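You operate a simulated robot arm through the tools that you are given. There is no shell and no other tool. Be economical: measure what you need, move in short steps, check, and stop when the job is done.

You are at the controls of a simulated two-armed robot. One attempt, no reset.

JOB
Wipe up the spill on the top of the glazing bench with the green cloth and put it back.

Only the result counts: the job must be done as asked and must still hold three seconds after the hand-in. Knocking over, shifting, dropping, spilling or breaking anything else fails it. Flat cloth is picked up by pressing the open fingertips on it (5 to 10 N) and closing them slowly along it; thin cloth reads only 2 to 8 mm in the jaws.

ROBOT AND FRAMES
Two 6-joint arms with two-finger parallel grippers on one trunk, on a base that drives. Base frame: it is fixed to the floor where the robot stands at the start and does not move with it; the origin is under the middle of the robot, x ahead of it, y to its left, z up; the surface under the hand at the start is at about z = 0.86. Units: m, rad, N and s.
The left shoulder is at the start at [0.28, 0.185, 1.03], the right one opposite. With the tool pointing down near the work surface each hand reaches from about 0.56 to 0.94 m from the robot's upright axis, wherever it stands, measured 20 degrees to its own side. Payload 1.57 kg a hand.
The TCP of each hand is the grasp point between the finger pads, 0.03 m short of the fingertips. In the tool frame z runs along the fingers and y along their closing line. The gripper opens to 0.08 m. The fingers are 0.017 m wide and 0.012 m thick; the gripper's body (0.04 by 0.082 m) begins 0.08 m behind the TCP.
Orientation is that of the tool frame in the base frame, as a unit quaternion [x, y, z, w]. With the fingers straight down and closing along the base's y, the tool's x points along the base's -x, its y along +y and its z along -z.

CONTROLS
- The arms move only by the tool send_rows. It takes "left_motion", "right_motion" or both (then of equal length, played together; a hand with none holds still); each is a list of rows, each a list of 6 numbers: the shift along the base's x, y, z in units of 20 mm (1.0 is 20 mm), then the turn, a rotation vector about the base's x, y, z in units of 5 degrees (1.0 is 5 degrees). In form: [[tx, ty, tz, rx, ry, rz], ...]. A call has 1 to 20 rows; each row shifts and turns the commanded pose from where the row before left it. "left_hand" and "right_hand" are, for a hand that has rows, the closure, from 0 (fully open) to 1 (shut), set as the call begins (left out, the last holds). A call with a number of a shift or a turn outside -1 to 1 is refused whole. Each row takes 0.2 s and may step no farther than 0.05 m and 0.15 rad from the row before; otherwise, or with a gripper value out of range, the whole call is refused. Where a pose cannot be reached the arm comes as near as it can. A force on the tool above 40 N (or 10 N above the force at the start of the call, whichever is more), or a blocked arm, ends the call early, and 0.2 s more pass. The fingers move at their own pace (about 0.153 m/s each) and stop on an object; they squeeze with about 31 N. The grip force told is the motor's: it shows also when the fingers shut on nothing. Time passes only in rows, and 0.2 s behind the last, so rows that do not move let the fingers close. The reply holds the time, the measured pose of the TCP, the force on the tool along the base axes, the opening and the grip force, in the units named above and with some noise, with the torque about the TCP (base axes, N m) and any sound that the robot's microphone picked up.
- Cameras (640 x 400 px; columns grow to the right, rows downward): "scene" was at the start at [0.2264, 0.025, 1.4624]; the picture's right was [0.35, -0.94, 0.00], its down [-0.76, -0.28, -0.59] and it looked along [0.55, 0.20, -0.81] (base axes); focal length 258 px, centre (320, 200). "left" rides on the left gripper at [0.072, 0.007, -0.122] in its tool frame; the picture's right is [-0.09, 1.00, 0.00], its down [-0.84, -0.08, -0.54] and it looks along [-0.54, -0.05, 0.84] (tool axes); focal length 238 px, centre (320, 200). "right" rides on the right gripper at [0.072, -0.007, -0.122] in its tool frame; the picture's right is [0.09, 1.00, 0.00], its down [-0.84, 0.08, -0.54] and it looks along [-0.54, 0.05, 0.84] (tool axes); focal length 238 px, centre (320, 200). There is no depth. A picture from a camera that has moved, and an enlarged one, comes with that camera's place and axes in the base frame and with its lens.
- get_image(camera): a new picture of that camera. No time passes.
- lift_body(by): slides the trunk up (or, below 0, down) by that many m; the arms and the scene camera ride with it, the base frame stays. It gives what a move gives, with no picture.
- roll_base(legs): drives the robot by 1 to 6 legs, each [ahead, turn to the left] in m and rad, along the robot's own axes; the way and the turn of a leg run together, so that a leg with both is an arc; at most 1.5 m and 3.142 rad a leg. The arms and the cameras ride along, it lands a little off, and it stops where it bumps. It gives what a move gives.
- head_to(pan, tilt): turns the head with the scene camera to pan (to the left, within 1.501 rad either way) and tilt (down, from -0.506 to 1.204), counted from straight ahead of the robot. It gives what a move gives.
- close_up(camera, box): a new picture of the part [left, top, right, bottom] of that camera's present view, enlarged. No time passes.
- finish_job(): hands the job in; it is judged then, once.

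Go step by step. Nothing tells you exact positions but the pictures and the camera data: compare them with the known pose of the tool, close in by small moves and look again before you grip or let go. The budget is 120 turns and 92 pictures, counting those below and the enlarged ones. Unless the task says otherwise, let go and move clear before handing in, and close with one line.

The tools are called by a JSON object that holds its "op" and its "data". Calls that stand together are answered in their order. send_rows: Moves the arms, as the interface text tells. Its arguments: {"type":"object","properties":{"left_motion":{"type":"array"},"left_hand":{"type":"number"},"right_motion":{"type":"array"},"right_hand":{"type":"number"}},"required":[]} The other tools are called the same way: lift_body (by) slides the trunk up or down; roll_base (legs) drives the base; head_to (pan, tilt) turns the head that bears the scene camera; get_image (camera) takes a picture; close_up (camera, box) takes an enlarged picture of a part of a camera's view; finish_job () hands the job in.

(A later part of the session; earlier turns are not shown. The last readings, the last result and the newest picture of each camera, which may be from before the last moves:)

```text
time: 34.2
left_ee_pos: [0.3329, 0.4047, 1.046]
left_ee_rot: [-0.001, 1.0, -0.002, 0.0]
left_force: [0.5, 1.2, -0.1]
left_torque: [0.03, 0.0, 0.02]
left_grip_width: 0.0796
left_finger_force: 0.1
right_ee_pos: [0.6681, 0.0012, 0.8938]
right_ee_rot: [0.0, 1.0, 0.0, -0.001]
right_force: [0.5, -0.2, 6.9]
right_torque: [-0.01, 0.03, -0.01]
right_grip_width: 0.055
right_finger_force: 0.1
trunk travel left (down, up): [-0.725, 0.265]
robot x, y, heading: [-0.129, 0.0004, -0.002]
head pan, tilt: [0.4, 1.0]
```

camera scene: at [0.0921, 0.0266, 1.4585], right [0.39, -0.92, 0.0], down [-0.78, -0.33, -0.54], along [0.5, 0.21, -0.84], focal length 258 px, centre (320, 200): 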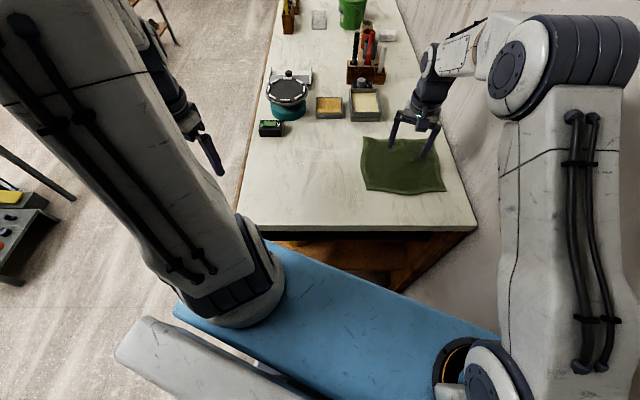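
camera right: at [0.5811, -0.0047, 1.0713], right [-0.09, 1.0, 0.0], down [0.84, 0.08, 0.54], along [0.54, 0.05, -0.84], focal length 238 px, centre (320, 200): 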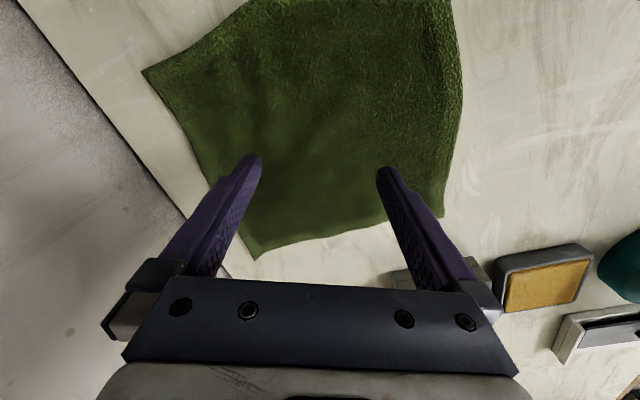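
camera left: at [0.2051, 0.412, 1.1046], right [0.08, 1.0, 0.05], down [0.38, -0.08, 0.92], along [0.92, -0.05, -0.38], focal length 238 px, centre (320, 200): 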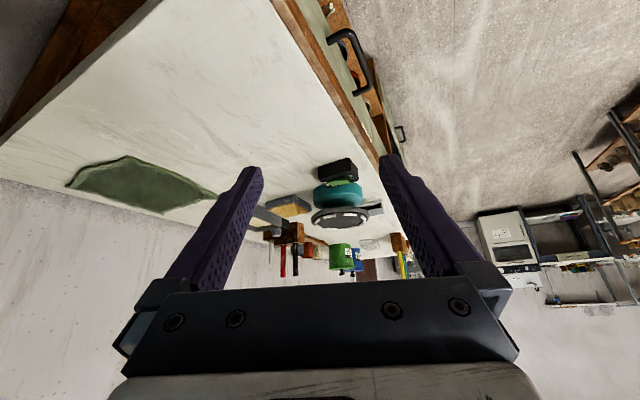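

Force is in the 5–10 N band; I continue closing in small steps.

{"op": "send_rows", "data": {"right_motion": [[0, 0, 0, 0, 0, 0], [0, 0, 0, 0, 0, 0]], "right_hand": 0.45}}

{"op": "send_rows", "data": {"right_motion": [[0, 0, 0, 0, 0, 0], [0, 0, 0, 0, 0, 0]], "right_hand": 0.6}}

{"op": "send_rows", "data": {"right_motion": [[0, 0, 0, 0, 0, 0], [0, 0, 0, 0, 0, 0]], "right_hand": 0.75}}

{"op": "send_rows", "data": {"right_motion": [[0, 0, 0, 0, 0, 0], [0, 0, 0, 0, 0, 0]], "right_hand": 0.9}}

{"op": "send_rows", "data": {"right_motion": [[0, 0, 0, 0, 0, 0], [0, 0, 0, 0, 0, 0]], "right_hand": 1.0}}

{"op": "get_image", "data": {"camera": "right"}}

```text
time: 34.8
left_ee_pos: [0.3338, 0.4046, 1.0473]
left_ee_rot: [-0.001, 1.0, -0.001, -0.001]
left_force: [-0.4, 0.4, 0.4]
left_torque: [-0.02, -0.01, 0.03]
left_grip_width: 0.0798
left_finger_force: 0.1
right_ee_pos: [0.6688, 0.0012, 0.8929]
right_ee_rot: [0.0, 1.0, 0.0, 0.001]
right_force: [-0.6, 0.1, 6.0]
right_torque: [-0.02, 0.03, 0.02]
right_grip_width: 0.0428
right_finger_force: 0.1
trunk travel left (down, up): [-0.725, 0.265]
robot x, y, heading: [-0.1326, -0.0004, 0.004]
head pan, tilt: [0.4, 1.0]
```

```text
time: 35.4
left_ee_pos: [0.3329, 0.4044, 1.0468]
left_ee_rot: [0.0, 1.0, -0.001, 0.001]
left_force: [-0.4, 0.1, 0.3]
left_torque: [0.03, 0.03, 0.01]
left_grip_width: 0.0802
left_finger_force: 0.1
right_ee_pos: [0.669, 0.0, 0.8936]
right_ee_rot: [0.0, 1.0, 0.0, -0.001]
right_force: [-0.8, -0.3, 5.5]
right_torque: [0.0, -0.01, 0.0]
right_grip_width: 0.0312
right_finger_force: 0.0
trunk travel left (down, up): [-0.725, 0.265]
robot x, y, heading: [-0.1294, 0.0012, 0.002]
head pan, tilt: [0.4, 1.0]
```

```text
time: 36.0
left_ee_pos: [0.3327, 0.4052, 1.0453]
left_ee_rot: [0.0, 1.0, -0.001, -0.001]
left_force: [0.5, 0.0, -0.4]
left_torque: [0.01, 0.0, 0.0]
left_grip_width: 0.0798
left_finger_force: 0.1
right_ee_pos: [0.6676, 0.0011, 0.8937]
right_ee_rot: [0.0, 1.0, 0.0, 0.0]
right_force: [0.2, 0.6, 4.6]
right_torque: [-0.01, -0.01, 0.03]
right_grip_width: 0.0193
right_finger_force: 0.1
trunk travel left (down, up): [-0.725, 0.265]
robot x, y, heading: [-0.1297, -0.0006, -0.0]
head pan, tilt: [0.4, 1.0]
```

```text
time: 36.6
left_ee_pos: [0.3324, 0.4049, 1.046]
left_ee_rot: [0.0, 1.0, 0.0, 0.0]
left_force: [0.5, 0.1, -0.9]
left_torque: [-0.05, 0.0, 0.02]
left_grip_width: 0.08
left_finger_force: 0.0
right_ee_pos: [0.6693, 0.0019, 0.8939]
right_ee_rot: [-0.001, 1.0, 0.0, 0.001]
right_force: [-0.3, 0.4, 5.6]
right_torque: [-0.01, 0.01, 0.01]
right_grip_width: 0.0068
right_finger_force: 5.2
trunk travel left (down, up): [-0.725, 0.265]
robot x, y, heading: [-0.131, -0.0024, 0.0]
head pan, tilt: [0.4, 1.0]
```

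```text
time: 37.2
left_ee_pos: [0.3332, 0.4055, 1.0451]
left_ee_rot: [-0.001, 1.0, 0.0, 0.0]
left_force: [0.0, 0.1, -0.7]
left_torque: [-0.03, 0.01, 0.01]
left_grip_width: 0.0799
left_finger_force: 0.2
right_ee_pos: [0.6679, 0.0015, 0.8934]
right_ee_rot: [-0.001, 1.0, 0.0, 0.0]
right_force: [-0.2, 0.9, 5.5]
right_torque: [0.03, 0.03, 0.02]
right_grip_width: 0.0054
right_finger_force: 25.8
trunk travel left (down, up): [-0.725, 0.265]
robot x, y, heading: [-0.1277, 0.0008, -0.001]
head pan, tilt: [0.4, 1.0]
```

```text
54 pictures are left
camera right: at [0.5953, -0.0052, 1.0159], right [-0.09, 1.0, 0.0], down [0.84, 0.08, 0.54], along [0.54, 0.05, -0.84], focal length 238 px, centre (320, 200)
```

right: 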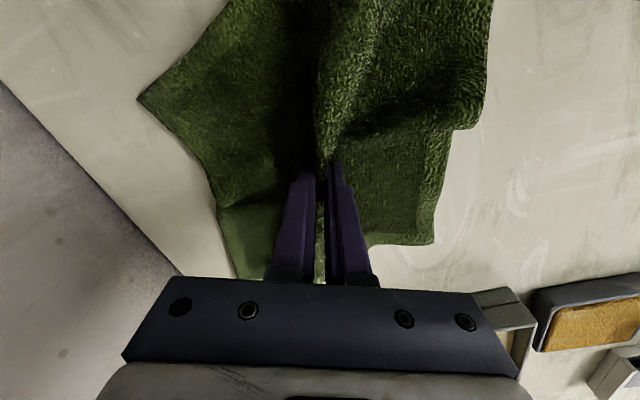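

The cloth is gripped (5.4 mm, 26 N). I lift it straight up and look underneath.

{"op": "send_rows", "data": {"right_motion": [[0, 0, 0.5, 0, 0, 0], [0, 0, 1, 0, 0, 0], [0, 0, 1, 0, 0, 0], [0, 0, 1, 0, 0, 0], [0, 0, 1, 0, 0, 0], [0, 0, 1, 0, 0, 0], [0, 0, 1, 0, 0, 0], [0, 0, 1, 0, 0, 0], [0, 0, 1, 0, 0, 0], [0, 0, 1, 0, 0, 0], [0, 0, 0, 0, 0, 0]]}}

{"op": "close_up", "data": {"camera": "scene", "box": [240, 80, 480, 230]}}

{"op": "close_up", "data": {"camera": "left", "box": [0, 60, 400, 310]}}

```text
time: 39.6
left_ee_pos: [0.3342, 0.4048, 1.0473]
left_ee_rot: [-0.001, 1.0, -0.001, 0.0]
left_force: [-0.1, 0.3, 0.4]
left_torque: [0.0, 0.0, 0.0]
left_grip_width: 0.0799
left_finger_force: 0.1
right_ee_pos: [0.6672, 0.0011, 1.0833]
right_ee_rot: [0.0, 1.0, 0.001, 0.0]
right_force: [1.1, -0.8, -0.2]
right_torque: [0.03, -0.01, 0.02]
right_grip_width: 0.005
right_finger_force: 25.6
trunk travel left (down, up): [-0.725, 0.265]
robot x, y, heading: [-0.1282, -0.0039, -0.005]
head pan, tilt: [0.4, 1.0]
```

```text
2.67 times, centred on (360, 155) of scene
camera zoom: at [0.092, 0.0266, 1.4585], right [0.39, -0.92, 0.0], down [-0.78, -0.33, -0.54], along [0.5, 0.21, -0.84], focal length 688 px, centre (213, 320)
```

zoom: 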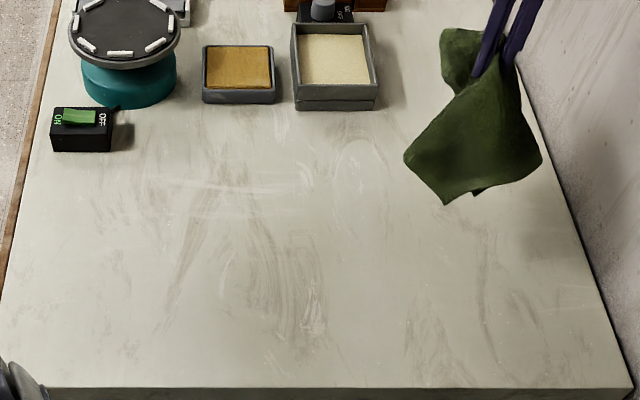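

```text
1.60 times, centred on (200, 185) of left
camera zoom: at [0.2621, 0.4121, 1.1681], right [0.09, 1.0, 0.0], down [0.84, -0.08, 0.54], along [0.54, -0.05, -0.84], focal length 381 px, centre (512, 224)
```

zoom: 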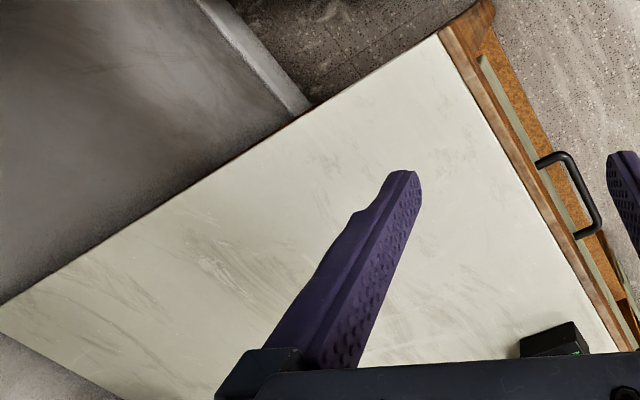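

Under the cloth there's a faint oval near (0.71, 0.10). I zoom in there with both usable cameras.

{"op": "close_up", "data": {"camera": "scene", "box": [330, 110, 430, 172]}}

{"op": "close_up", "data": {"camera": "scene", "box": [290, 160, 450, 260]}}

{"op": "get_image", "data": {"camera": "right"}}

```text
6.40 times, centred on (380, 141) of scene
camera zoom: at [0.092, 0.0266, 1.4585], right [0.39, -0.92, 0.0], down [-0.78, -0.33, -0.54], along [0.5, 0.21, -0.84], focal length 1652 px, centre (-64, 578)
```

zoom: 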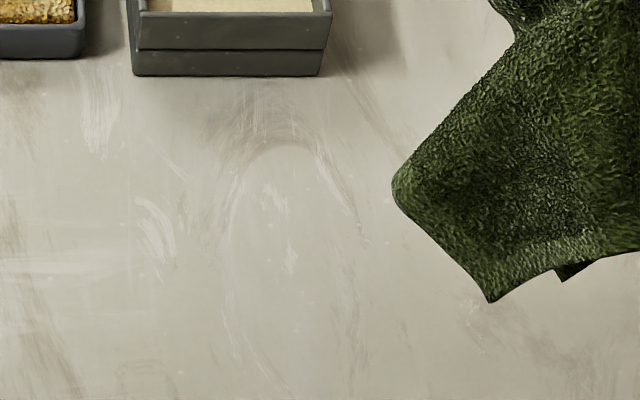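

```text
4.00 times, centred on (370, 210) of scene
camera zoom: at [0.092, 0.0266, 1.4585], right [0.39, -0.92, 0.0], down [-0.78, -0.33, -0.54], along [0.5, 0.21, -0.84], focal length 1032 px, centre (120, 160)
```

zoom: 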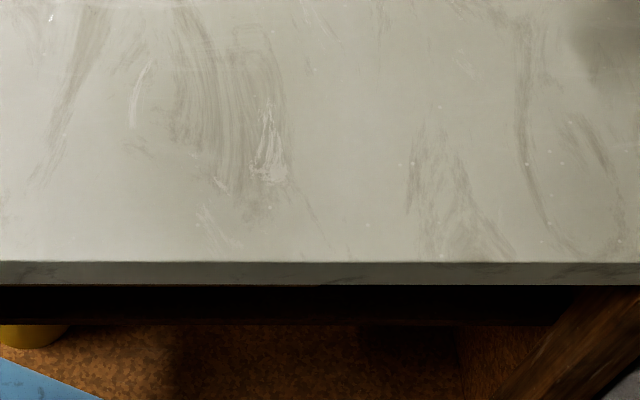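

```text
49 pictures are left
camera right: at [0.5955, -0.0055, 1.2061], right [-0.09, 1.0, 0.0], down [0.84, 0.08, 0.54], along [0.54, 0.05, -0.84], focal length 238 px, centre (320, 200)
```

right: 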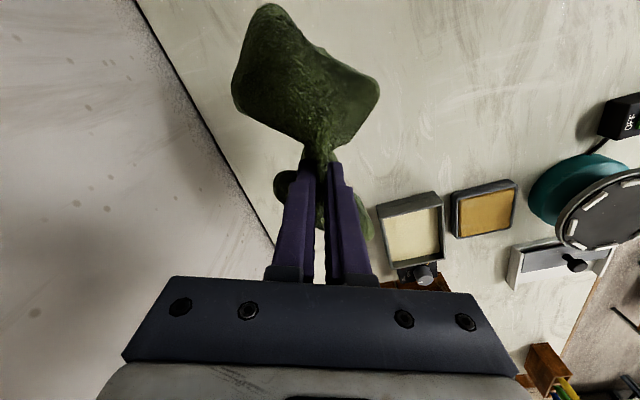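

Nothing clear under the cloth either. Before driving to see behind the buckets, I bring the left camera right down over the two glints to settle whether they are a clear puddle.

{"op": "send_rows", "data": {"left_motion": [[0.9, -0.9, -0.3, 0, 0, 0], [0.9, -0.9, -0.3, 0, 0, 0], [0.9, -0.9, -0.3, 0, 0, 0], [0.9, -0.9, -0.5, 0, 0, 0], [0.9, -0.9, -0.5, 0, 0, 0], [0.9, -0.9, -0.5, 0, 0, 0]]}}

{"op": "get_image", "data": {"camera": "left"}}

{"op": "close_up", "data": {"camera": "left", "box": [220, 60, 440, 197]}}

```text
time: 41.0
left_ee_pos: [0.4416, 0.2962, 0.9971]
left_ee_rot: [0.0, 1.0, -0.001, -0.001]
left_force: [-1.0, 0.0, -0.5]
left_torque: [0.0, 0.01, 0.0]
left_grip_width: 0.0801
left_finger_force: 0.2
right_ee_pos: [0.6688, 0.0007, 1.0831]
right_ee_rot: [0.0, 1.0, 0.0, -0.001]
right_force: [-0.5, -1.3, 0.1]
right_torque: [0.01, -0.03, 0.01]
right_grip_width: 0.0053
right_finger_force: 25.4
trunk travel left (down, up): [-0.725, 0.265]
robot x, y, heading: [-0.1291, 0.003, -0.002]
head pan, tilt: [0.4, 1.0]
```

```text
48 pictures are left
camera left: at [0.3701, 0.3035, 1.1187], right [0.09, 1.0, 0.0], down [0.84, -0.08, 0.54], along [0.54, -0.05, -0.84], focal length 238 px, centre (320, 200)
```

left: 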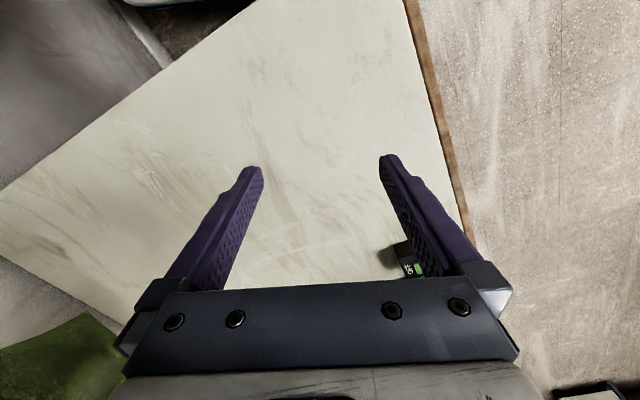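

```text
2.91 times, centred on (330, 128) of left
camera zoom: at [0.3701, 0.3035, 1.1187], right [0.09, 1.0, 0.0], down [0.84, -0.08, 0.54], along [0.54, -0.05, -0.84], focal length 693 px, centre (291, 408)
```

zoom: 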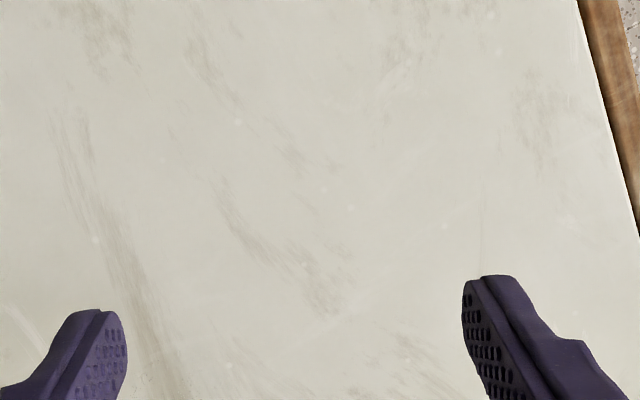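

The near half is certainly clean: those are just texture specks. I raise the trunk with the cloth in hand and drive round the left side of the bench to see behind the buckets.

{"op": "send_rows", "data": {"left_motion": [[-0.9, 0.5, 0.6, 0, 0, 0], [-0.9, 0.5, 0.6, 0, 0, 0], [-0.9, 0.5, 0.6, 0, 0, 0], [-0.9, 0.5, 0.6, 0, 0, 0]]}}

{"op": "lift_body", "data": {"by": 0.26}}

{"op": "roll_base", "data": {"legs": [[-0.1, 0], [0, 0.9]]}}

{"op": "head_to", "data": {"pan": 0.0, "tilt": 0.5}}

{"op": "get_image", "data": {"camera": "scene"}}

```text
time: 42.0
left_ee_pos: [0.3686, 0.3377, 1.0445]
left_ee_rot: [0.0, 1.0, -0.001, 0.001]
left_force: [-0.1, 0.3, 0.5]
left_torque: [-0.04, 0.02, 0.02]
left_grip_width: 0.08
left_finger_force: 0.0
right_ee_pos: [0.6677, 0.0001, 1.0838]
right_ee_rot: [0.0, 1.0, -0.001, 0.0]
right_force: [-0.3, -0.2, -0.9]
right_torque: [0.03, -0.03, 0.03]
right_grip_width: 0.0048
right_finger_force: 25.4
trunk travel left (down, up): [-0.725, 0.265]
robot x, y, heading: [-0.1313, -0.0033, 0.005]
head pan, tilt: [0.4, 1.0]
```

```text
time: 44.7
left_ee_pos: [0.3683, 0.3366, 1.3055]
left_ee_rot: [0.0, 1.0, -0.001, -0.001]
left_force: [0.2, -0.8, -0.7]
left_torque: [-0.01, 0.0, -0.01]
left_grip_width: 0.0798
left_finger_force: 0.1
right_ee_pos: [0.6683, 0.0006, 1.3426]
right_ee_rot: [-0.001, 1.0, 0.0, 0.001]
right_force: [-0.1, 0.6, -0.5]
right_torque: [0.0, 0.03, 0.02]
right_grip_width: 0.0052
right_finger_force: 24.9
trunk travel left (down, up): [-0.985, 0.005]
robot x, y, heading: [-0.1296, 0.0037, 0.002]
head pan, tilt: [0.4, 1.0]
```

```text
time: 48.1
left_ee_pos: [-0.1833, 0.5997, 1.3052]
left_ee_rot: [-0.434, 0.901, 0.0, 0.0]
left_force: [0.0, 0.9, -0.6]
left_torque: [-0.01, 0.03, -0.03]
left_grip_width: 0.08
left_finger_force: 0.0
right_ee_pos: [0.2676, 0.6253, 1.3426]
right_ee_rot: [-0.434, 0.901, -0.001, 0.0]
right_force: [0.7, 0.4, -0.5]
right_torque: [-0.01, 0.03, -0.06]
right_grip_width: 0.0053
right_finger_force: 24.8
trunk travel left (down, up): [-0.985, 0.005]
robot x, y, heading: [-0.2276, 0.0014, 0.895]
head pan, tilt: [0.4, 1.0]
```

```text
time: 49.1
left_ee_pos: [-0.1822, 0.6002, 1.3056]
left_ee_rot: [-0.435, 0.9, -0.001, 0.001]
left_force: [-0.2, 0.2, 0.3]
left_torque: [0.01, 0.0, -0.01]
left_grip_width: 0.0798
left_finger_force: 0.3
right_ee_pos: [0.2678, 0.6256, 1.3435]
right_ee_rot: [-0.435, 0.901, 0.0, 0.0]
right_force: [-0.6, 0.3, -0.4]
right_torque: [0.0, 0.01, -0.09]
right_grip_width: 0.0049
right_finger_force: 25.4
trunk travel left (down, up): [-0.985, 0.005]
robot x, y, heading: [-0.2309, 0.0025, 0.902]
head pan, tilt: [0.0, 0.499]
```

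```text
46 pictures are left
camera scene: at [-0.0754, 0.1965, 1.7595], right [0.78, -0.62, 0.0], down [-0.3, -0.38, -0.88], along [0.55, 0.69, -0.48], focal length 258 px, centre (320, 200)
```

scene: 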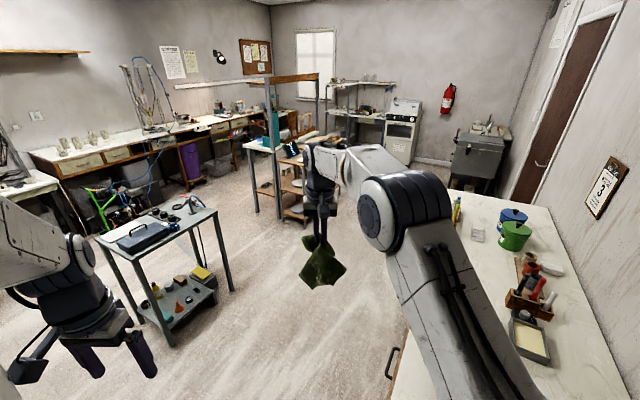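

From here the way to the left side is clear between bench and trolley. I drive in two stretches, keeping about 0.55 m off the bench edge.

{"op": "roll_base", "data": {"legs": [[0, 0.41], [0.88, 0], [0, -0.91]]}}

{"op": "head_to", "data": {"pan": -0.5, "tilt": 0.6}}

{"op": "get_image", "data": {"camera": "scene"}}

```text
time: 57.3
left_ee_pos: [0.3283, 1.3515, 1.3063]
left_ee_rot: [-0.196, 0.981, 0.0, 0.0]
left_force: [-0.4, 0.3, 0.2]
left_torque: [-0.03, 0.03, 0.02]
left_grip_width: 0.0798
left_finger_force: 0.1
right_ee_pos: [0.7351, 1.1563, 1.3441]
right_ee_rot: [-0.196, 0.981, 0.0, 0.0]
right_force: [0.2, 0.5, -0.1]
right_torque: [0.0, -0.01, 0.09]
right_grip_width: 0.0048
right_finger_force: 25.5
trunk travel left (down, up): [-0.985, 0.005]
robot x, y, heading: [-0.0041, 0.8482, 0.393]
head pan, tilt: [0.0, 0.499]
```

```text
time: 58.2
left_ee_pos: [0.3281, 1.3528, 1.3051]
left_ee_rot: [-0.196, 0.981, 0.0, 0.0]
left_force: [0.4, -0.9, 0.2]
left_torque: [0.0, 0.01, -0.02]
left_grip_width: 0.0799
left_finger_force: 0.0
right_ee_pos: [0.7343, 1.1574, 1.3447]
right_ee_rot: [-0.196, 0.981, 0.0, 0.0]
right_force: [1.1, -0.1, -0.6]
right_torque: [0.0, 0.01, 0.07]
right_grip_width: 0.0049
right_finger_force: 25.5
trunk travel left (down, up): [-0.985, 0.005]
robot x, y, heading: [-0.0026, 0.8499, 0.394]
head pan, tilt: [-0.499, 0.6]
```

```text
45 pictures are left
camera scene: at [0.2315, 0.9013, 1.7505], right [-0.1, -0.99, 0.0], down [-0.56, 0.06, -0.83], along [0.82, -0.09, -0.56], focal length 258 px, centre (320, 200)
```

scene: 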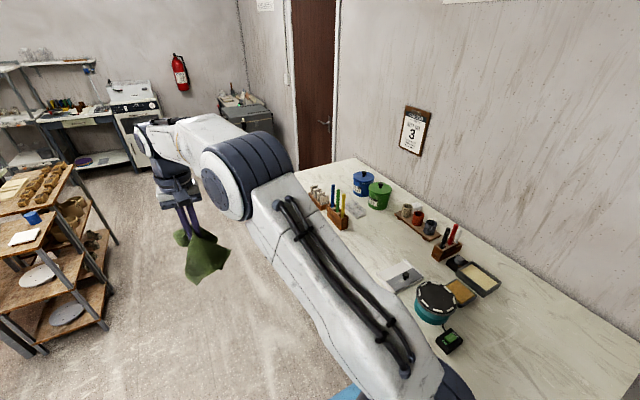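

The way ahead is clear (shelf about 1 m to the left). I drive on along the bench and look over at the far end.

{"op": "roll_base", "data": {"legs": [[0.95, 0]]}}

{"op": "head_to", "data": {"pan": -0.75, "tilt": 0.7}}

{"op": "get_image", "data": {"camera": "scene"}}

```text
time: 63.2
left_ee_pos: [1.2102, 1.7153, 1.3051]
left_ee_rot: [-0.195, 0.981, -0.001, 0.0]
left_force: [1.4, -0.5, -0.4]
left_torque: [0.04, -0.02, -0.03]
left_grip_width: 0.0801
left_finger_force: 0.1
right_ee_pos: [1.616, 1.518, 1.3427]
right_ee_rot: [-0.194, 0.981, -0.001, 0.0]
right_force: [-0.5, 0.3, -0.5]
right_torque: [0.02, 0.03, 0.1]
right_grip_width: 0.0052
right_finger_force: 25.1
trunk travel left (down, up): [-0.985, 0.005]
robot x, y, heading: [0.8733, 1.2112, 0.389]
head pan, tilt: [-0.499, 0.6]
```

```text
time: 63.9
left_ee_pos: [1.2101, 1.7162, 1.3065]
left_ee_rot: [-0.194, 0.981, -0.001, 0.0]
left_force: [-1.0, -0.5, -0.5]
left_torque: [0.02, -0.02, 0.01]
left_grip_width: 0.0801
left_finger_force: 0.0
right_ee_pos: [1.6148, 1.5171, 1.3425]
right_ee_rot: [-0.195, 0.981, -0.001, 0.0]
right_force: [-0.3, 0.4, -0.2]
right_torque: [-0.05, 0.04, 0.06]
right_grip_width: 0.005
right_finger_force: 25.2
trunk travel left (down, up): [-0.985, 0.005]
robot x, y, heading: [0.8776, 1.2159, 0.391]
head pan, tilt: [-0.75, 0.7]
```

```text
44 pictures are left
camera scene: at [1.1022, 1.2439, 1.7419], right [-0.35, -0.94, 0.0], down [-0.6, 0.23, -0.77], along [0.72, -0.27, -0.64], focal length 258 px, centre (320, 200)
```

scene: 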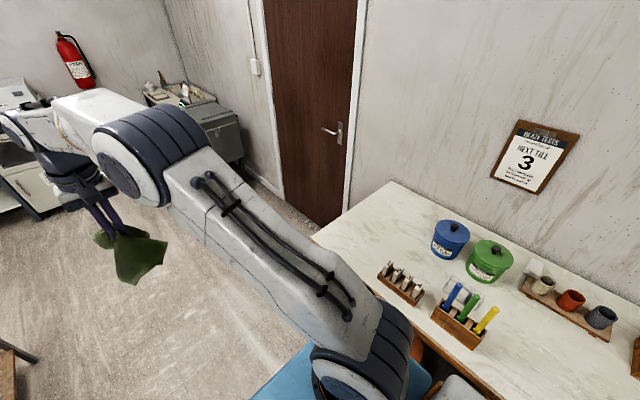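

The far end comes into view. I zoom on it and pan over the rest.

{"op": "close_up", "data": {"camera": "scene", "box": [320, 170, 640, 370]}}

{"op": "head_to", "data": {"pan": -1.3, "tilt": 0.75}}

{"op": "get_image", "data": {"camera": "scene"}}

```text
2.00 times, centred on (480, 270) of scene
camera zoom: at [1.1022, 1.2439, 1.7419], right [-0.35, -0.94, 0.0], down [-0.6, 0.23, -0.77], along [0.72, -0.27, -0.64], focal length 516 px, centre (0, 60)
```

zoom: 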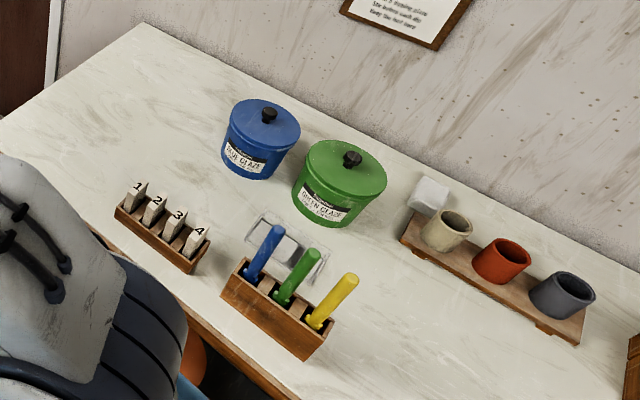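

```text
time: 64.9
left_ee_pos: [1.2098, 1.7148, 1.3065]
left_ee_rot: [-0.194, 0.981, -0.001, -0.001]
left_force: [-0.2, 1.2, 0.3]
left_torque: [0.01, -0.02, 0.0]
left_grip_width: 0.0801
left_finger_force: 0.2
right_ee_pos: [1.6152, 1.5171, 1.3426]
right_ee_rot: [-0.194, 0.981, 0.0, 0.0]
right_force: [-0.3, -0.1, 0.1]
right_torque: [0.0, -0.01, 0.05]
right_grip_width: 0.005
right_finger_force: 24.6
trunk travel left (down, up): [-0.985, 0.005]
robot x, y, heading: [0.8747, 1.2123, 0.392]
head pan, tilt: [-1.3, 0.75]
```

```text
42 pictures are left
camera scene: at [1.0736, 1.2084, 1.7376], right [-0.79, -0.61, 0.0], down [-0.42, 0.54, -0.73], along [0.45, -0.58, -0.68], focal length 258 px, centre (320, 200)
```

scene: 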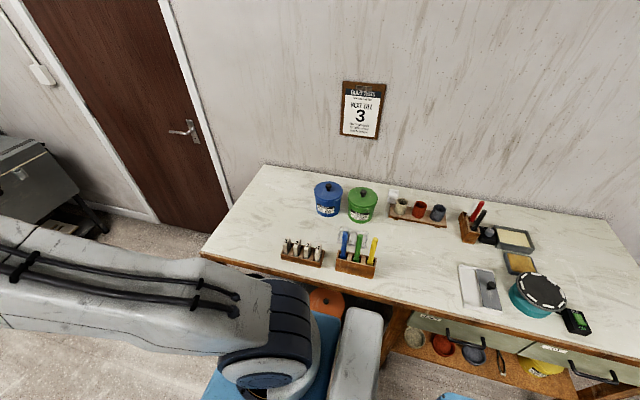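

Still no obvious spill. I zoom in on sections of the bench from this side.

{"op": "close_up", "data": {"camera": "scene", "box": [200, 165, 360, 265]}}

{"op": "close_up", "data": {"camera": "scene", "box": [330, 180, 490, 280]}}

{"op": "close_up", "data": {"camera": "scene", "box": [360, 220, 520, 320]}}

{"op": "close_up", "data": {"camera": "scene", "box": [480, 200, 640, 300]}}

```text
4.00 times, centred on (280, 215) of scene
camera zoom: at [1.0736, 1.2084, 1.7376], right [-0.79, -0.61, 0.0], down [-0.42, 0.54, -0.73], along [0.45, -0.58, -0.68], focal length 1032 px, centre (480, 140)
```

zoom: 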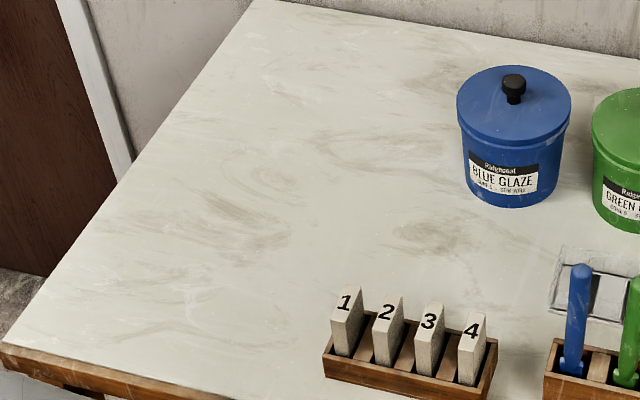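

```text
4.00 times, centred on (410, 230) of scene
camera zoom: at [1.0736, 1.2084, 1.7376], right [-0.79, -0.61, 0.0], down [-0.42, 0.54, -0.73], along [0.45, -0.58, -0.68], focal length 1032 px, centre (-40, 80)
```

zoom: 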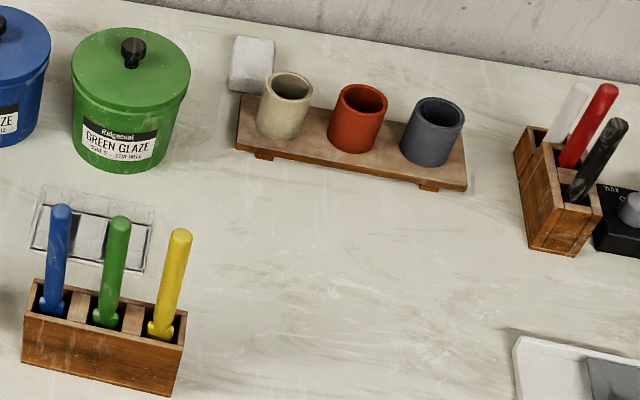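

```text
4.00 times, centred on (440, 270) of scene
camera zoom: at [1.0736, 1.2084, 1.7376], right [-0.79, -0.61, 0.0], down [-0.42, 0.54, -0.73], along [0.45, -0.58, -0.68], focal length 1032 px, centre (-160, -80)
```

zoom: 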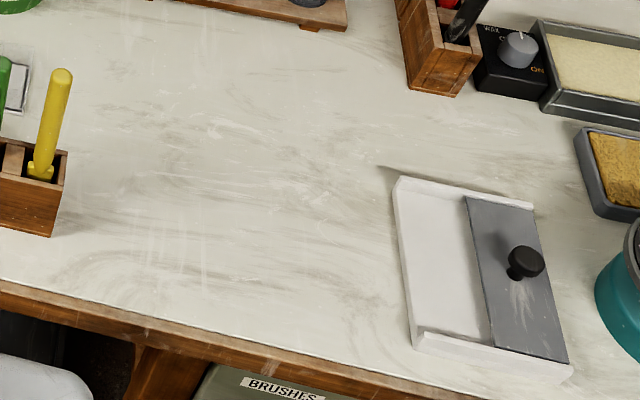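

```text
4.00 times, centred on (560, 250) of scene
camera zoom: at [1.0736, 1.2084, 1.7376], right [-0.79, -0.61, 0.0], down [-0.42, 0.54, -0.73], along [0.45, -0.58, -0.68], focal length 1032 px, centre (-640, 0)
```

zoom: 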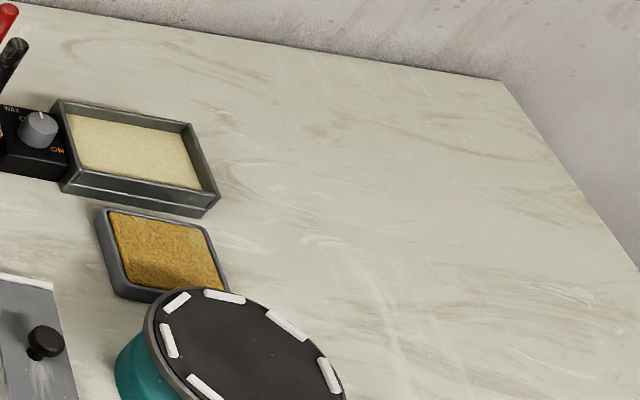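

The whole bench looks clean from here too. But comparing numbers, the glints near (0.50–0.57, 0.25–0.28) shifted by 1–2 cm with the viewpoint, as a curved clear puddle would, so I look at that spot from this side.

{"op": "close_up", "data": {"camera": "scene", "box": [560, 260, 640, 310]}}

{"op": "head_to", "data": {"pan": -1.5, "tilt": 0.6}}

{"op": "close_up", "data": {"camera": "scene", "box": [480, 240, 640, 340]}}

```text
8.00 times, centred on (600, 285) of scene
camera zoom: at [1.0736, 1.2084, 1.7376], right [-0.79, -0.61, 0.0], down [-0.42, 0.54, -0.73], along [0.45, -0.58, -0.68], focal length 2064 px, centre (-1920, -480)
```

zoom: 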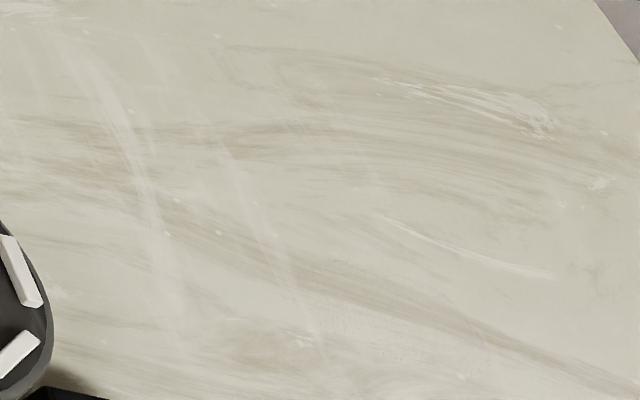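

```text
time: 65.6
left_ee_pos: [1.2095, 1.715, 1.3055]
left_ee_rot: [-0.193, 0.981, -0.001, 0.0]
left_force: [1.2, 0.2, 0.3]
left_torque: [0.01, 0.01, -0.02]
left_grip_width: 0.0799
left_finger_force: 0.1
right_ee_pos: [1.6149, 1.518, 1.343]
right_ee_rot: [-0.194, 0.981, 0.0, 0.0]
right_force: [0.0, -0.4, -0.7]
right_torque: [0.01, 0.02, 0.1]
right_grip_width: 0.0048
right_finger_force: 25.0
trunk travel left (down, up): [-0.985, 0.005]
robot x, y, heading: [0.8741, 1.2138, 0.394]
head pan, tilt: [-1.499, 0.6]
```

```text
4.00 times, centred on (560, 290) of scene
camera zoom: at [1.0622, 1.1947, 1.7504], right [-0.9, -0.45, 0.0], down [-0.25, 0.51, -0.82], along [0.37, -0.74, -0.57], focal length 1032 px, centre (-640, -160)
```

zoom: 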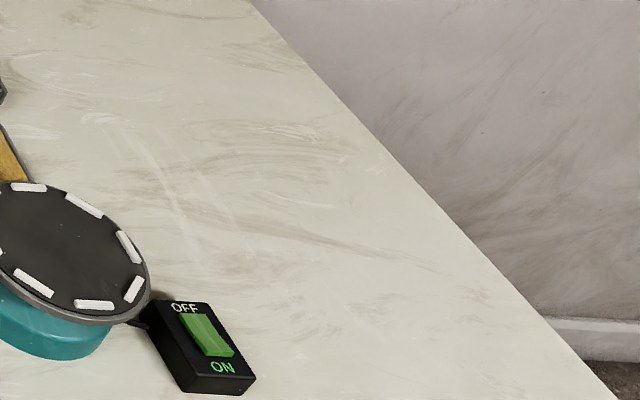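

There is a subtle patch with tiny glints just near (0.57, 0.29), where the earlier glints were. I zoom as far as I can on it.

{"op": "close_up", "data": {"camera": "scene", "box": [520, 280, 576, 315]}}

{"op": "close_up", "data": {"camera": "scene", "box": [500, 265, 600, 328]}}

```text
11.43 times, centred on (548, 298) of scene
camera zoom: at [1.0622, 1.1947, 1.7504], right [-0.9, -0.45, 0.0], down [-0.25, 0.51, -0.82], along [0.37, -0.74, -0.57], focal length 2949 px, centre (-2286, -914)
```

zoom: 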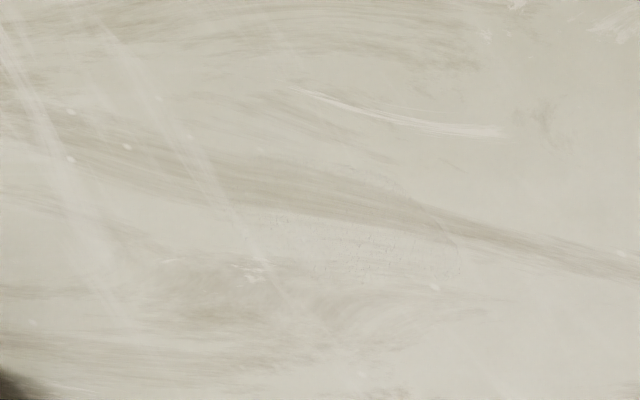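

```text
6.35 times, centred on (550, 296) of scene
camera zoom: at [1.0622, 1.1947, 1.7504], right [-0.9, -0.45, 0.0], down [-0.25, 0.51, -0.82], along [0.37, -0.74, -0.57], focal length 1638 px, centre (-1140, -413)
```

zoom: 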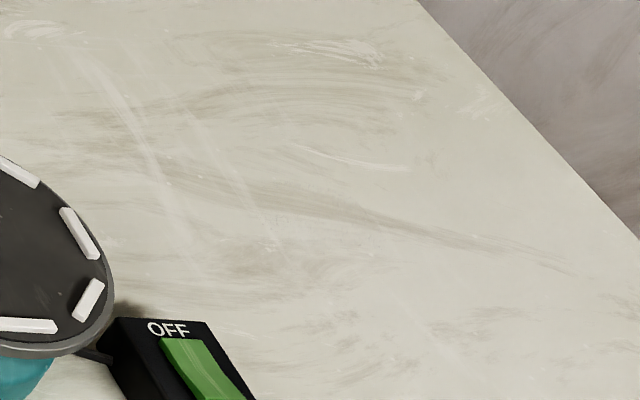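

Now I see it: a nearly invisible clear puddle with a fine outline, spanning about (0.50, 0.245)–(0.565, 0.285), centred near (0.53, 0.26). I drive back the way I came and stop facing it, turned 0.5 rad left so the right hand reaches both puddle and cloth place.

{"op": "roll_base", "data": {"legs": [[-0.95, 0], [0, 0.91], [-0.88, 0], [0, -0.78], [0.08, 0]]}}

{"op": "head_to", "data": {"pan": -0.1, "tilt": 0.95}}

{"op": "get_image", "data": {"camera": "scene"}}

```text
time: 80.0
left_ee_pos: [0.0983, 0.575, 1.3051]
left_ee_rot: [-0.259, 0.966, -0.002, -0.001]
left_force: [0.1, 0.4, 0.3]
left_torque: [0.0, 0.0, 0.03]
left_grip_width: 0.0798
left_finger_force: 0.0
right_ee_pos: [0.5245, 0.4328, 1.3423]
right_ee_rot: [-0.259, 0.966, 0.0, -0.001]
right_force: [-0.1, 0.4, 0.2]
right_torque: [0.0, 0.0, 0.1]
right_grip_width: 0.0054
right_finger_force: 25.5
trunk travel left (down, up): [-0.985, 0.005]
robot x, y, heading: [-0.1687, 0.0328, 0.517]
head pan, tilt: [-1.499, 0.6]
```

```text
time: 81.5
left_ee_pos: [0.0958, 0.574, 1.3048]
left_ee_rot: [-0.258, 0.966, -0.001, 0.001]
left_force: [-0.4, 0.3, 0.5]
left_torque: [0.03, 0.0, 0.01]
left_grip_width: 0.08
left_finger_force: 0.1
right_ee_pos: [0.5246, 0.4325, 1.3432]
right_ee_rot: [-0.258, 0.966, 0.0, 0.0]
right_force: [0.1, 0.1, -0.7]
right_torque: [0.03, -0.02, 0.09]
right_grip_width: 0.0051
right_finger_force: 25.6
trunk travel left (down, up): [-0.985, 0.005]
robot x, y, heading: [-0.1694, 0.0365, 0.524]
head pan, tilt: [-0.099, 0.949]
```

```text
33 pictures are left
camera scene: at [0.036, 0.1431, 1.7221], right [0.41, -0.91, 0.0], down [-0.74, -0.33, -0.58], along [0.53, 0.24, -0.81], focal length 258 px, centre (320, 200)
```

scene: 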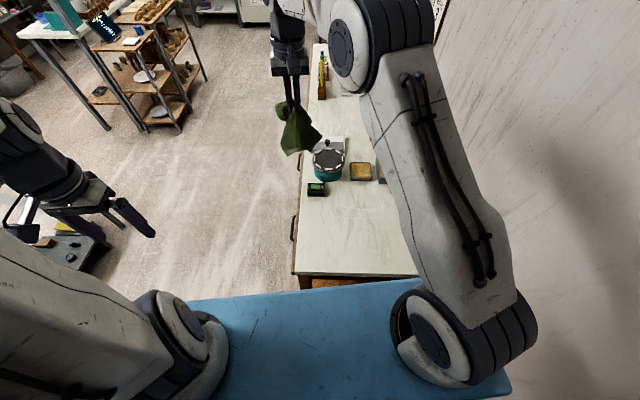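

The robot is placed at (-0.17, 0.03) facing 30° left. I turn the cloth hand back to its original yaw, move over (0.52, 0.17) beside the puddle, and lower the trunk.

{"op": "send_rows", "data": {"right_motion": [[0, -0.95, 0, 0, 0, -1], [0, -0.95, 0, 0, 0, -1], [0, -0.95, 0, 0, 0, -1], [0, -0.95, 0, 0, 0, -1], [0, -0.95, 0, 0, 0, -1], [0, -0.95, 0, 0, 0, -0.98], [0, -0.95, 0, 0, 0, 0], [0, -0.95, 0, 0, 0, 0], [0, -0.95, 0, 0, 0, 0], [0, -0.95, 0, 0, 0, 0], [0, -0.95, 0, 0, 0, 0], [0, -0.95, 0, 0, 0, 0], [0, -0.95, 0, 0, 0, 0], [0, -0.95, 0, 0, 0, 0]]}}

{"op": "lift_body", "data": {"by": -0.26}}

{"op": "get_image", "data": {"camera": "right"}}

{"op": "get_image", "data": {"camera": "scene"}}

```text
time: 84.5
left_ee_pos: [0.0973, 0.5751, 1.3058]
left_ee_rot: [-0.257, 0.966, -0.001, 0.001]
left_force: [-0.1, 0.3, 0.1]
left_torque: [0.02, -0.05, -0.03]
left_grip_width: 0.0799
left_finger_force: 0.0
right_ee_pos: [0.5256, 0.1652, 1.3437]
right_ee_rot: [0.0, 1.0, 0.0, 0.001]
right_force: [-0.7, -0.2, 0.1]
right_torque: [-0.03, 0.0, 0.05]
right_grip_width: 0.0051
right_finger_force: 25.9
trunk travel left (down, up): [-0.985, 0.005]
robot x, y, heading: [-0.1701, 0.0352, 0.523]
head pan, tilt: [-0.099, 0.949]
```

```text
time: 87.2
left_ee_pos: [0.098, 0.5744, 1.0444]
left_ee_rot: [-0.258, 0.966, -0.001, 0.0]
left_force: [0.4, -0.3, -0.1]
left_torque: [-0.02, -0.02, -0.03]
left_grip_width: 0.0799
left_finger_force: 0.1
right_ee_pos: [0.5252, 0.1666, 1.083]
right_ee_rot: [-0.001, 1.0, 0.0, 0.0]
right_force: [-0.8, 0.8, 0.0]
right_torque: [-0.01, -0.02, 0.07]
right_grip_width: 0.0049
right_finger_force: 25.2
trunk travel left (down, up): [-0.725, 0.265]
robot x, y, heading: [-0.168, 0.0343, 0.522]
head pan, tilt: [-0.099, 0.949]
```

```text
32 pictures are left
camera right: at [0.4522, 0.1605, 1.206], right [-0.09, 1.0, 0.0], down [0.84, 0.08, 0.54], along [0.54, 0.05, -0.84], focal length 238 px, centre (320, 200)
```

right: 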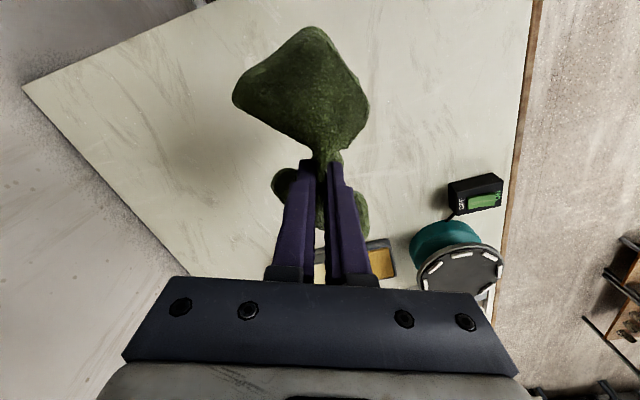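

```text
31 pictures are left
camera scene: at [0.0359, 0.143, 1.4621], right [0.41, -0.91, 0.0], down [-0.74, -0.33, -0.58], along [0.53, 0.24, -0.81], focal length 258 px, centre (320, 200)
```

scene: 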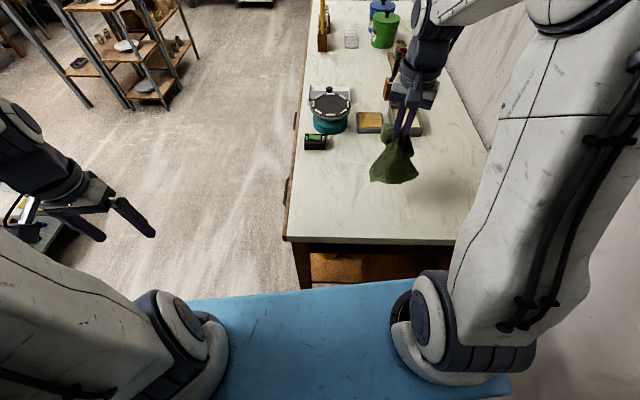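

The switch is about 0.18 m from the puddle, so there's room. I zoom the right camera on the puddle spot to confirm its extent before wiping.

{"op": "close_up", "data": {"camera": "right", "box": [340, 80, 460, 155]}}

{"op": "close_up", "data": {"camera": "scene", "box": [310, 150, 400, 206]}}

```text
5.33 times, centred on (400, 118) of right
camera zoom: at [0.4522, 0.1605, 1.206], right [-0.09, 1.0, 0.0], down [0.84, 0.08, 0.54], along [0.54, 0.05, -0.84], focal length 1271 px, centre (-107, 640)
```

zoom: 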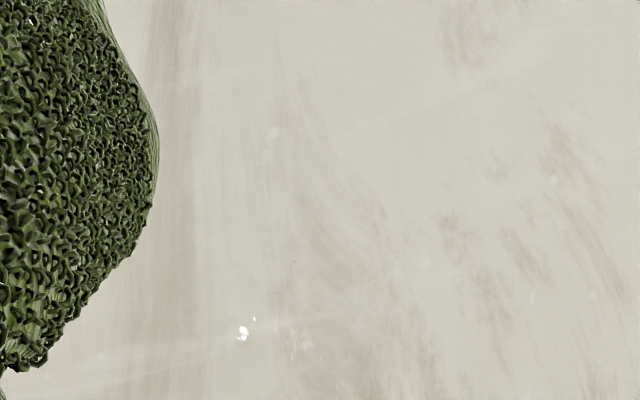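

```text
7.11 times, centred on (355, 178) of scene
camera zoom: at [0.0359, 0.143, 1.4621], right [0.41, -0.91, 0.0], down [-0.74, -0.33, -0.58], along [0.53, 0.24, -0.81], focal length 1835 px, centre (71, 356)
```

zoom: 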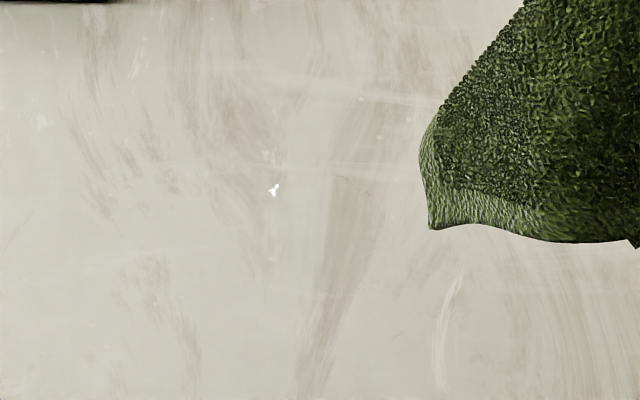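

The rim glints again bracket (0.50–0.57, 0.25–0.28). I lower the cloth beside the puddle.

{"op": "send_rows", "data": {"right_motion": [[0, -0.3, -1, 0, 0, 0], [0, -0.3, -1, 0, 0, 0], [0, 0, -1, 0, 0, 0], [0, 0, -1, 0, 0, 0], [0, 0, -1, 0, 0, 0], [0, 0, -1, 0, 0, 0], [0, 0, -1, 0, 0, 0], [0, 0, -1, 0, 0, 0], [0, 0, -0.7, 0, 0, 0], [0, 0, -0.3, 0, 0, 0], [0, 0, -0.2, 0, 0, 0], [0, 0, -0.1, 0, 0, 0], [0, 0, 0, 0, 0, 0]]}}

{"op": "get_image", "data": {"camera": "right"}}

```text
time: 90.0
left_ee_pos: [0.0975, 0.5733, 1.0463]
left_ee_rot: [-0.258, 0.966, -0.001, 0.0]
left_force: [0.4, 0.1, 0.4]
left_torque: [-0.02, 0.03, 0.01]
left_grip_width: 0.08
left_finger_force: 0.1
right_ee_pos: [0.5252, 0.1549, 0.9]
right_ee_rot: [-0.001, 1.0, 0.0, 0.003]
right_force: [-1.4, -3.0, 34.8]
right_torque: [-0.49, 0.14, 0.06]
right_grip_width: 0.0049
right_finger_force: 25.4
trunk travel left (down, up): [-0.725, 0.265]
robot x, y, heading: [-0.1654, 0.034, 0.518]
head pan, tilt: [-0.099, 0.949]
```

```text
28 pictures are left
camera right: at [0.4522, 0.1482, 1.0216], right [-0.09, 1.0, 0.0], down [0.83, 0.08, 0.55], along [0.54, 0.05, -0.84], focal length 238 px, centre (320, 200)
```

right: 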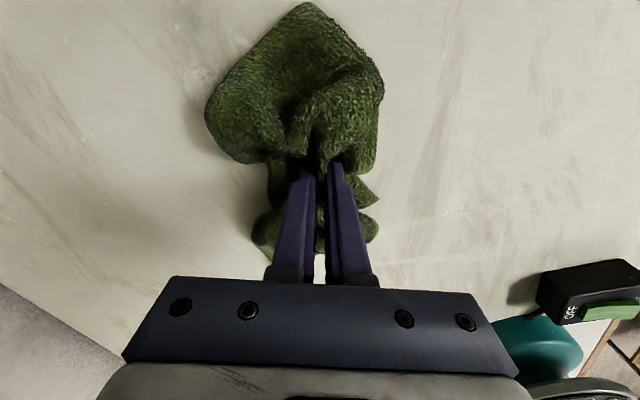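

The cloth is on the bench, pressing 35 N; I ease off and take a zoom of the puddle, which shows its glint at the right.

{"op": "send_rows", "data": {"right_motion": [[0, 0, 0.2, 0, 0, 0], [0, 0, 0, 0, 0, 0]]}}

{"op": "close_up", "data": {"camera": "right", "box": [370, 110, 530, 210]}}

{"op": "close_up", "data": {"camera": "right", "box": [400, 170, 500, 232]}}

```text
time: 90.6
left_ee_pos: [0.0974, 0.5746, 1.0462]
left_ee_rot: [-0.258, 0.966, -0.001, 0.0]
left_force: [0.8, 0.2, 0.8]
left_torque: [-0.03, 0.02, 0.0]
left_grip_width: 0.0804
left_finger_force: 0.1
right_ee_pos: [0.5262, 0.1554, 0.9001]
right_ee_rot: [0.0, 1.0, 0.001, 0.001]
right_force: [3.6, -0.9, 15.0]
right_torque: [-0.18, -0.09, 0.07]
right_grip_width: 0.0049
right_finger_force: 25.3
trunk travel left (down, up): [-0.725, 0.265]
robot x, y, heading: [-0.1669, 0.0326, 0.522]
head pan, tilt: [-0.099, 0.949]
```

```text
4.00 times, centred on (450, 160) of right
camera zoom: at [0.4522, 0.1484, 1.0234], right [-0.09, 1.0, 0.0], down [0.84, 0.08, 0.54], along [0.54, 0.05, -0.84], focal length 953 px, centre (-200, 360)
```

zoom: 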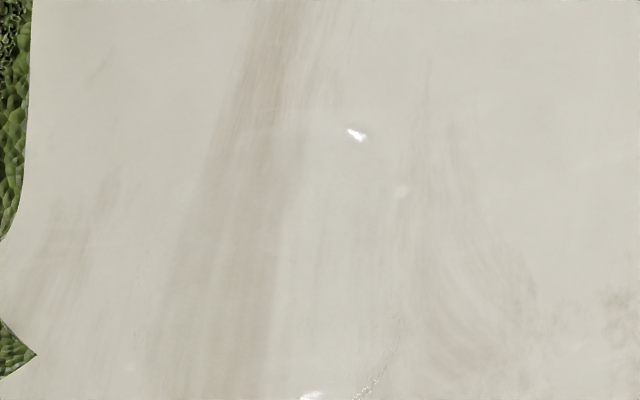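

```text
6.40 times, centred on (450, 201) of right
camera zoom: at [0.4522, 0.1484, 1.0234], right [-0.09, 1.0, 0.0], down [0.84, 0.08, 0.54], along [0.54, 0.05, -0.84], focal length 1525 px, centre (-512, 194)
```

zoom: 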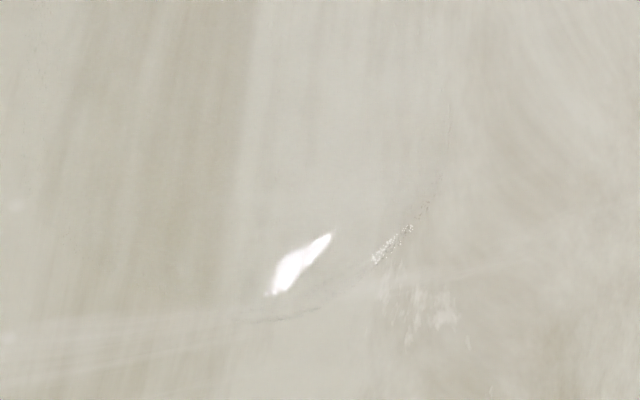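

Now the rim is clear: the puddle is roughly a 9 cm disc centred near (0.53, 0.24). I drag the pressed cloth through it in parallel strokes.

{"op": "send_rows", "data": {"right_motion": [[0, 0.6, 0, 0, 0, 0], [0, 0.7, 0, 0, 0, 0], [0, 0.7, 0, 0, 0, 0], [0, 0.7, 0, 0, 0, 0], [0, 0.7, 0, 0, 0, 0], [0, 0.7, 0, 0, 0, 0], [0, 0.7, 0, 0, 0, 0], [0, 0.7, 0, 0, 0, 0], [0, 0.7, 0, 0, 0, 0], [0, 0, 0, 0, 0, 0]]}}

{"op": "get_image", "data": {"camera": "right"}}

```text
time: 92.8
left_ee_pos: [0.096, 0.5741, 1.0466]
left_ee_rot: [-0.258, 0.966, -0.001, 0.001]
left_force: [-0.6, -0.5, 0.1]
left_torque: [0.0, 0.0, 0.0]
left_grip_width: 0.0801
left_finger_force: 0.0
right_ee_pos: [0.5266, 0.2786, 0.9018]
right_ee_rot: [0.001, 1.0, 0.0, 0.0]
right_force: [0.4, -5.0, 11.0]
right_torque: [-0.2, 0.07, 0.11]
right_grip_width: 0.0051
right_finger_force: 25.7
trunk travel left (down, up): [-0.725, 0.265]
robot x, y, heading: [-0.1635, 0.0386, 0.521]
head pan, tilt: [-0.099, 0.949]
```

```text
25 pictures are left
camera right: at [0.4522, 0.2722, 1.024], right [-0.09, 1.0, 0.0], down [0.84, 0.08, 0.54], along [0.54, 0.05, -0.84], focal length 238 px, centre (320, 200)
```

right: 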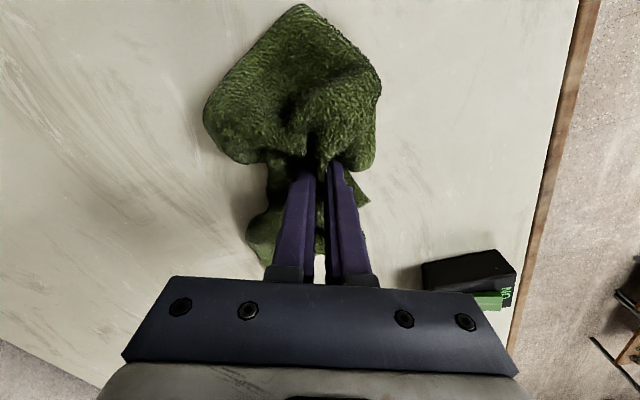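

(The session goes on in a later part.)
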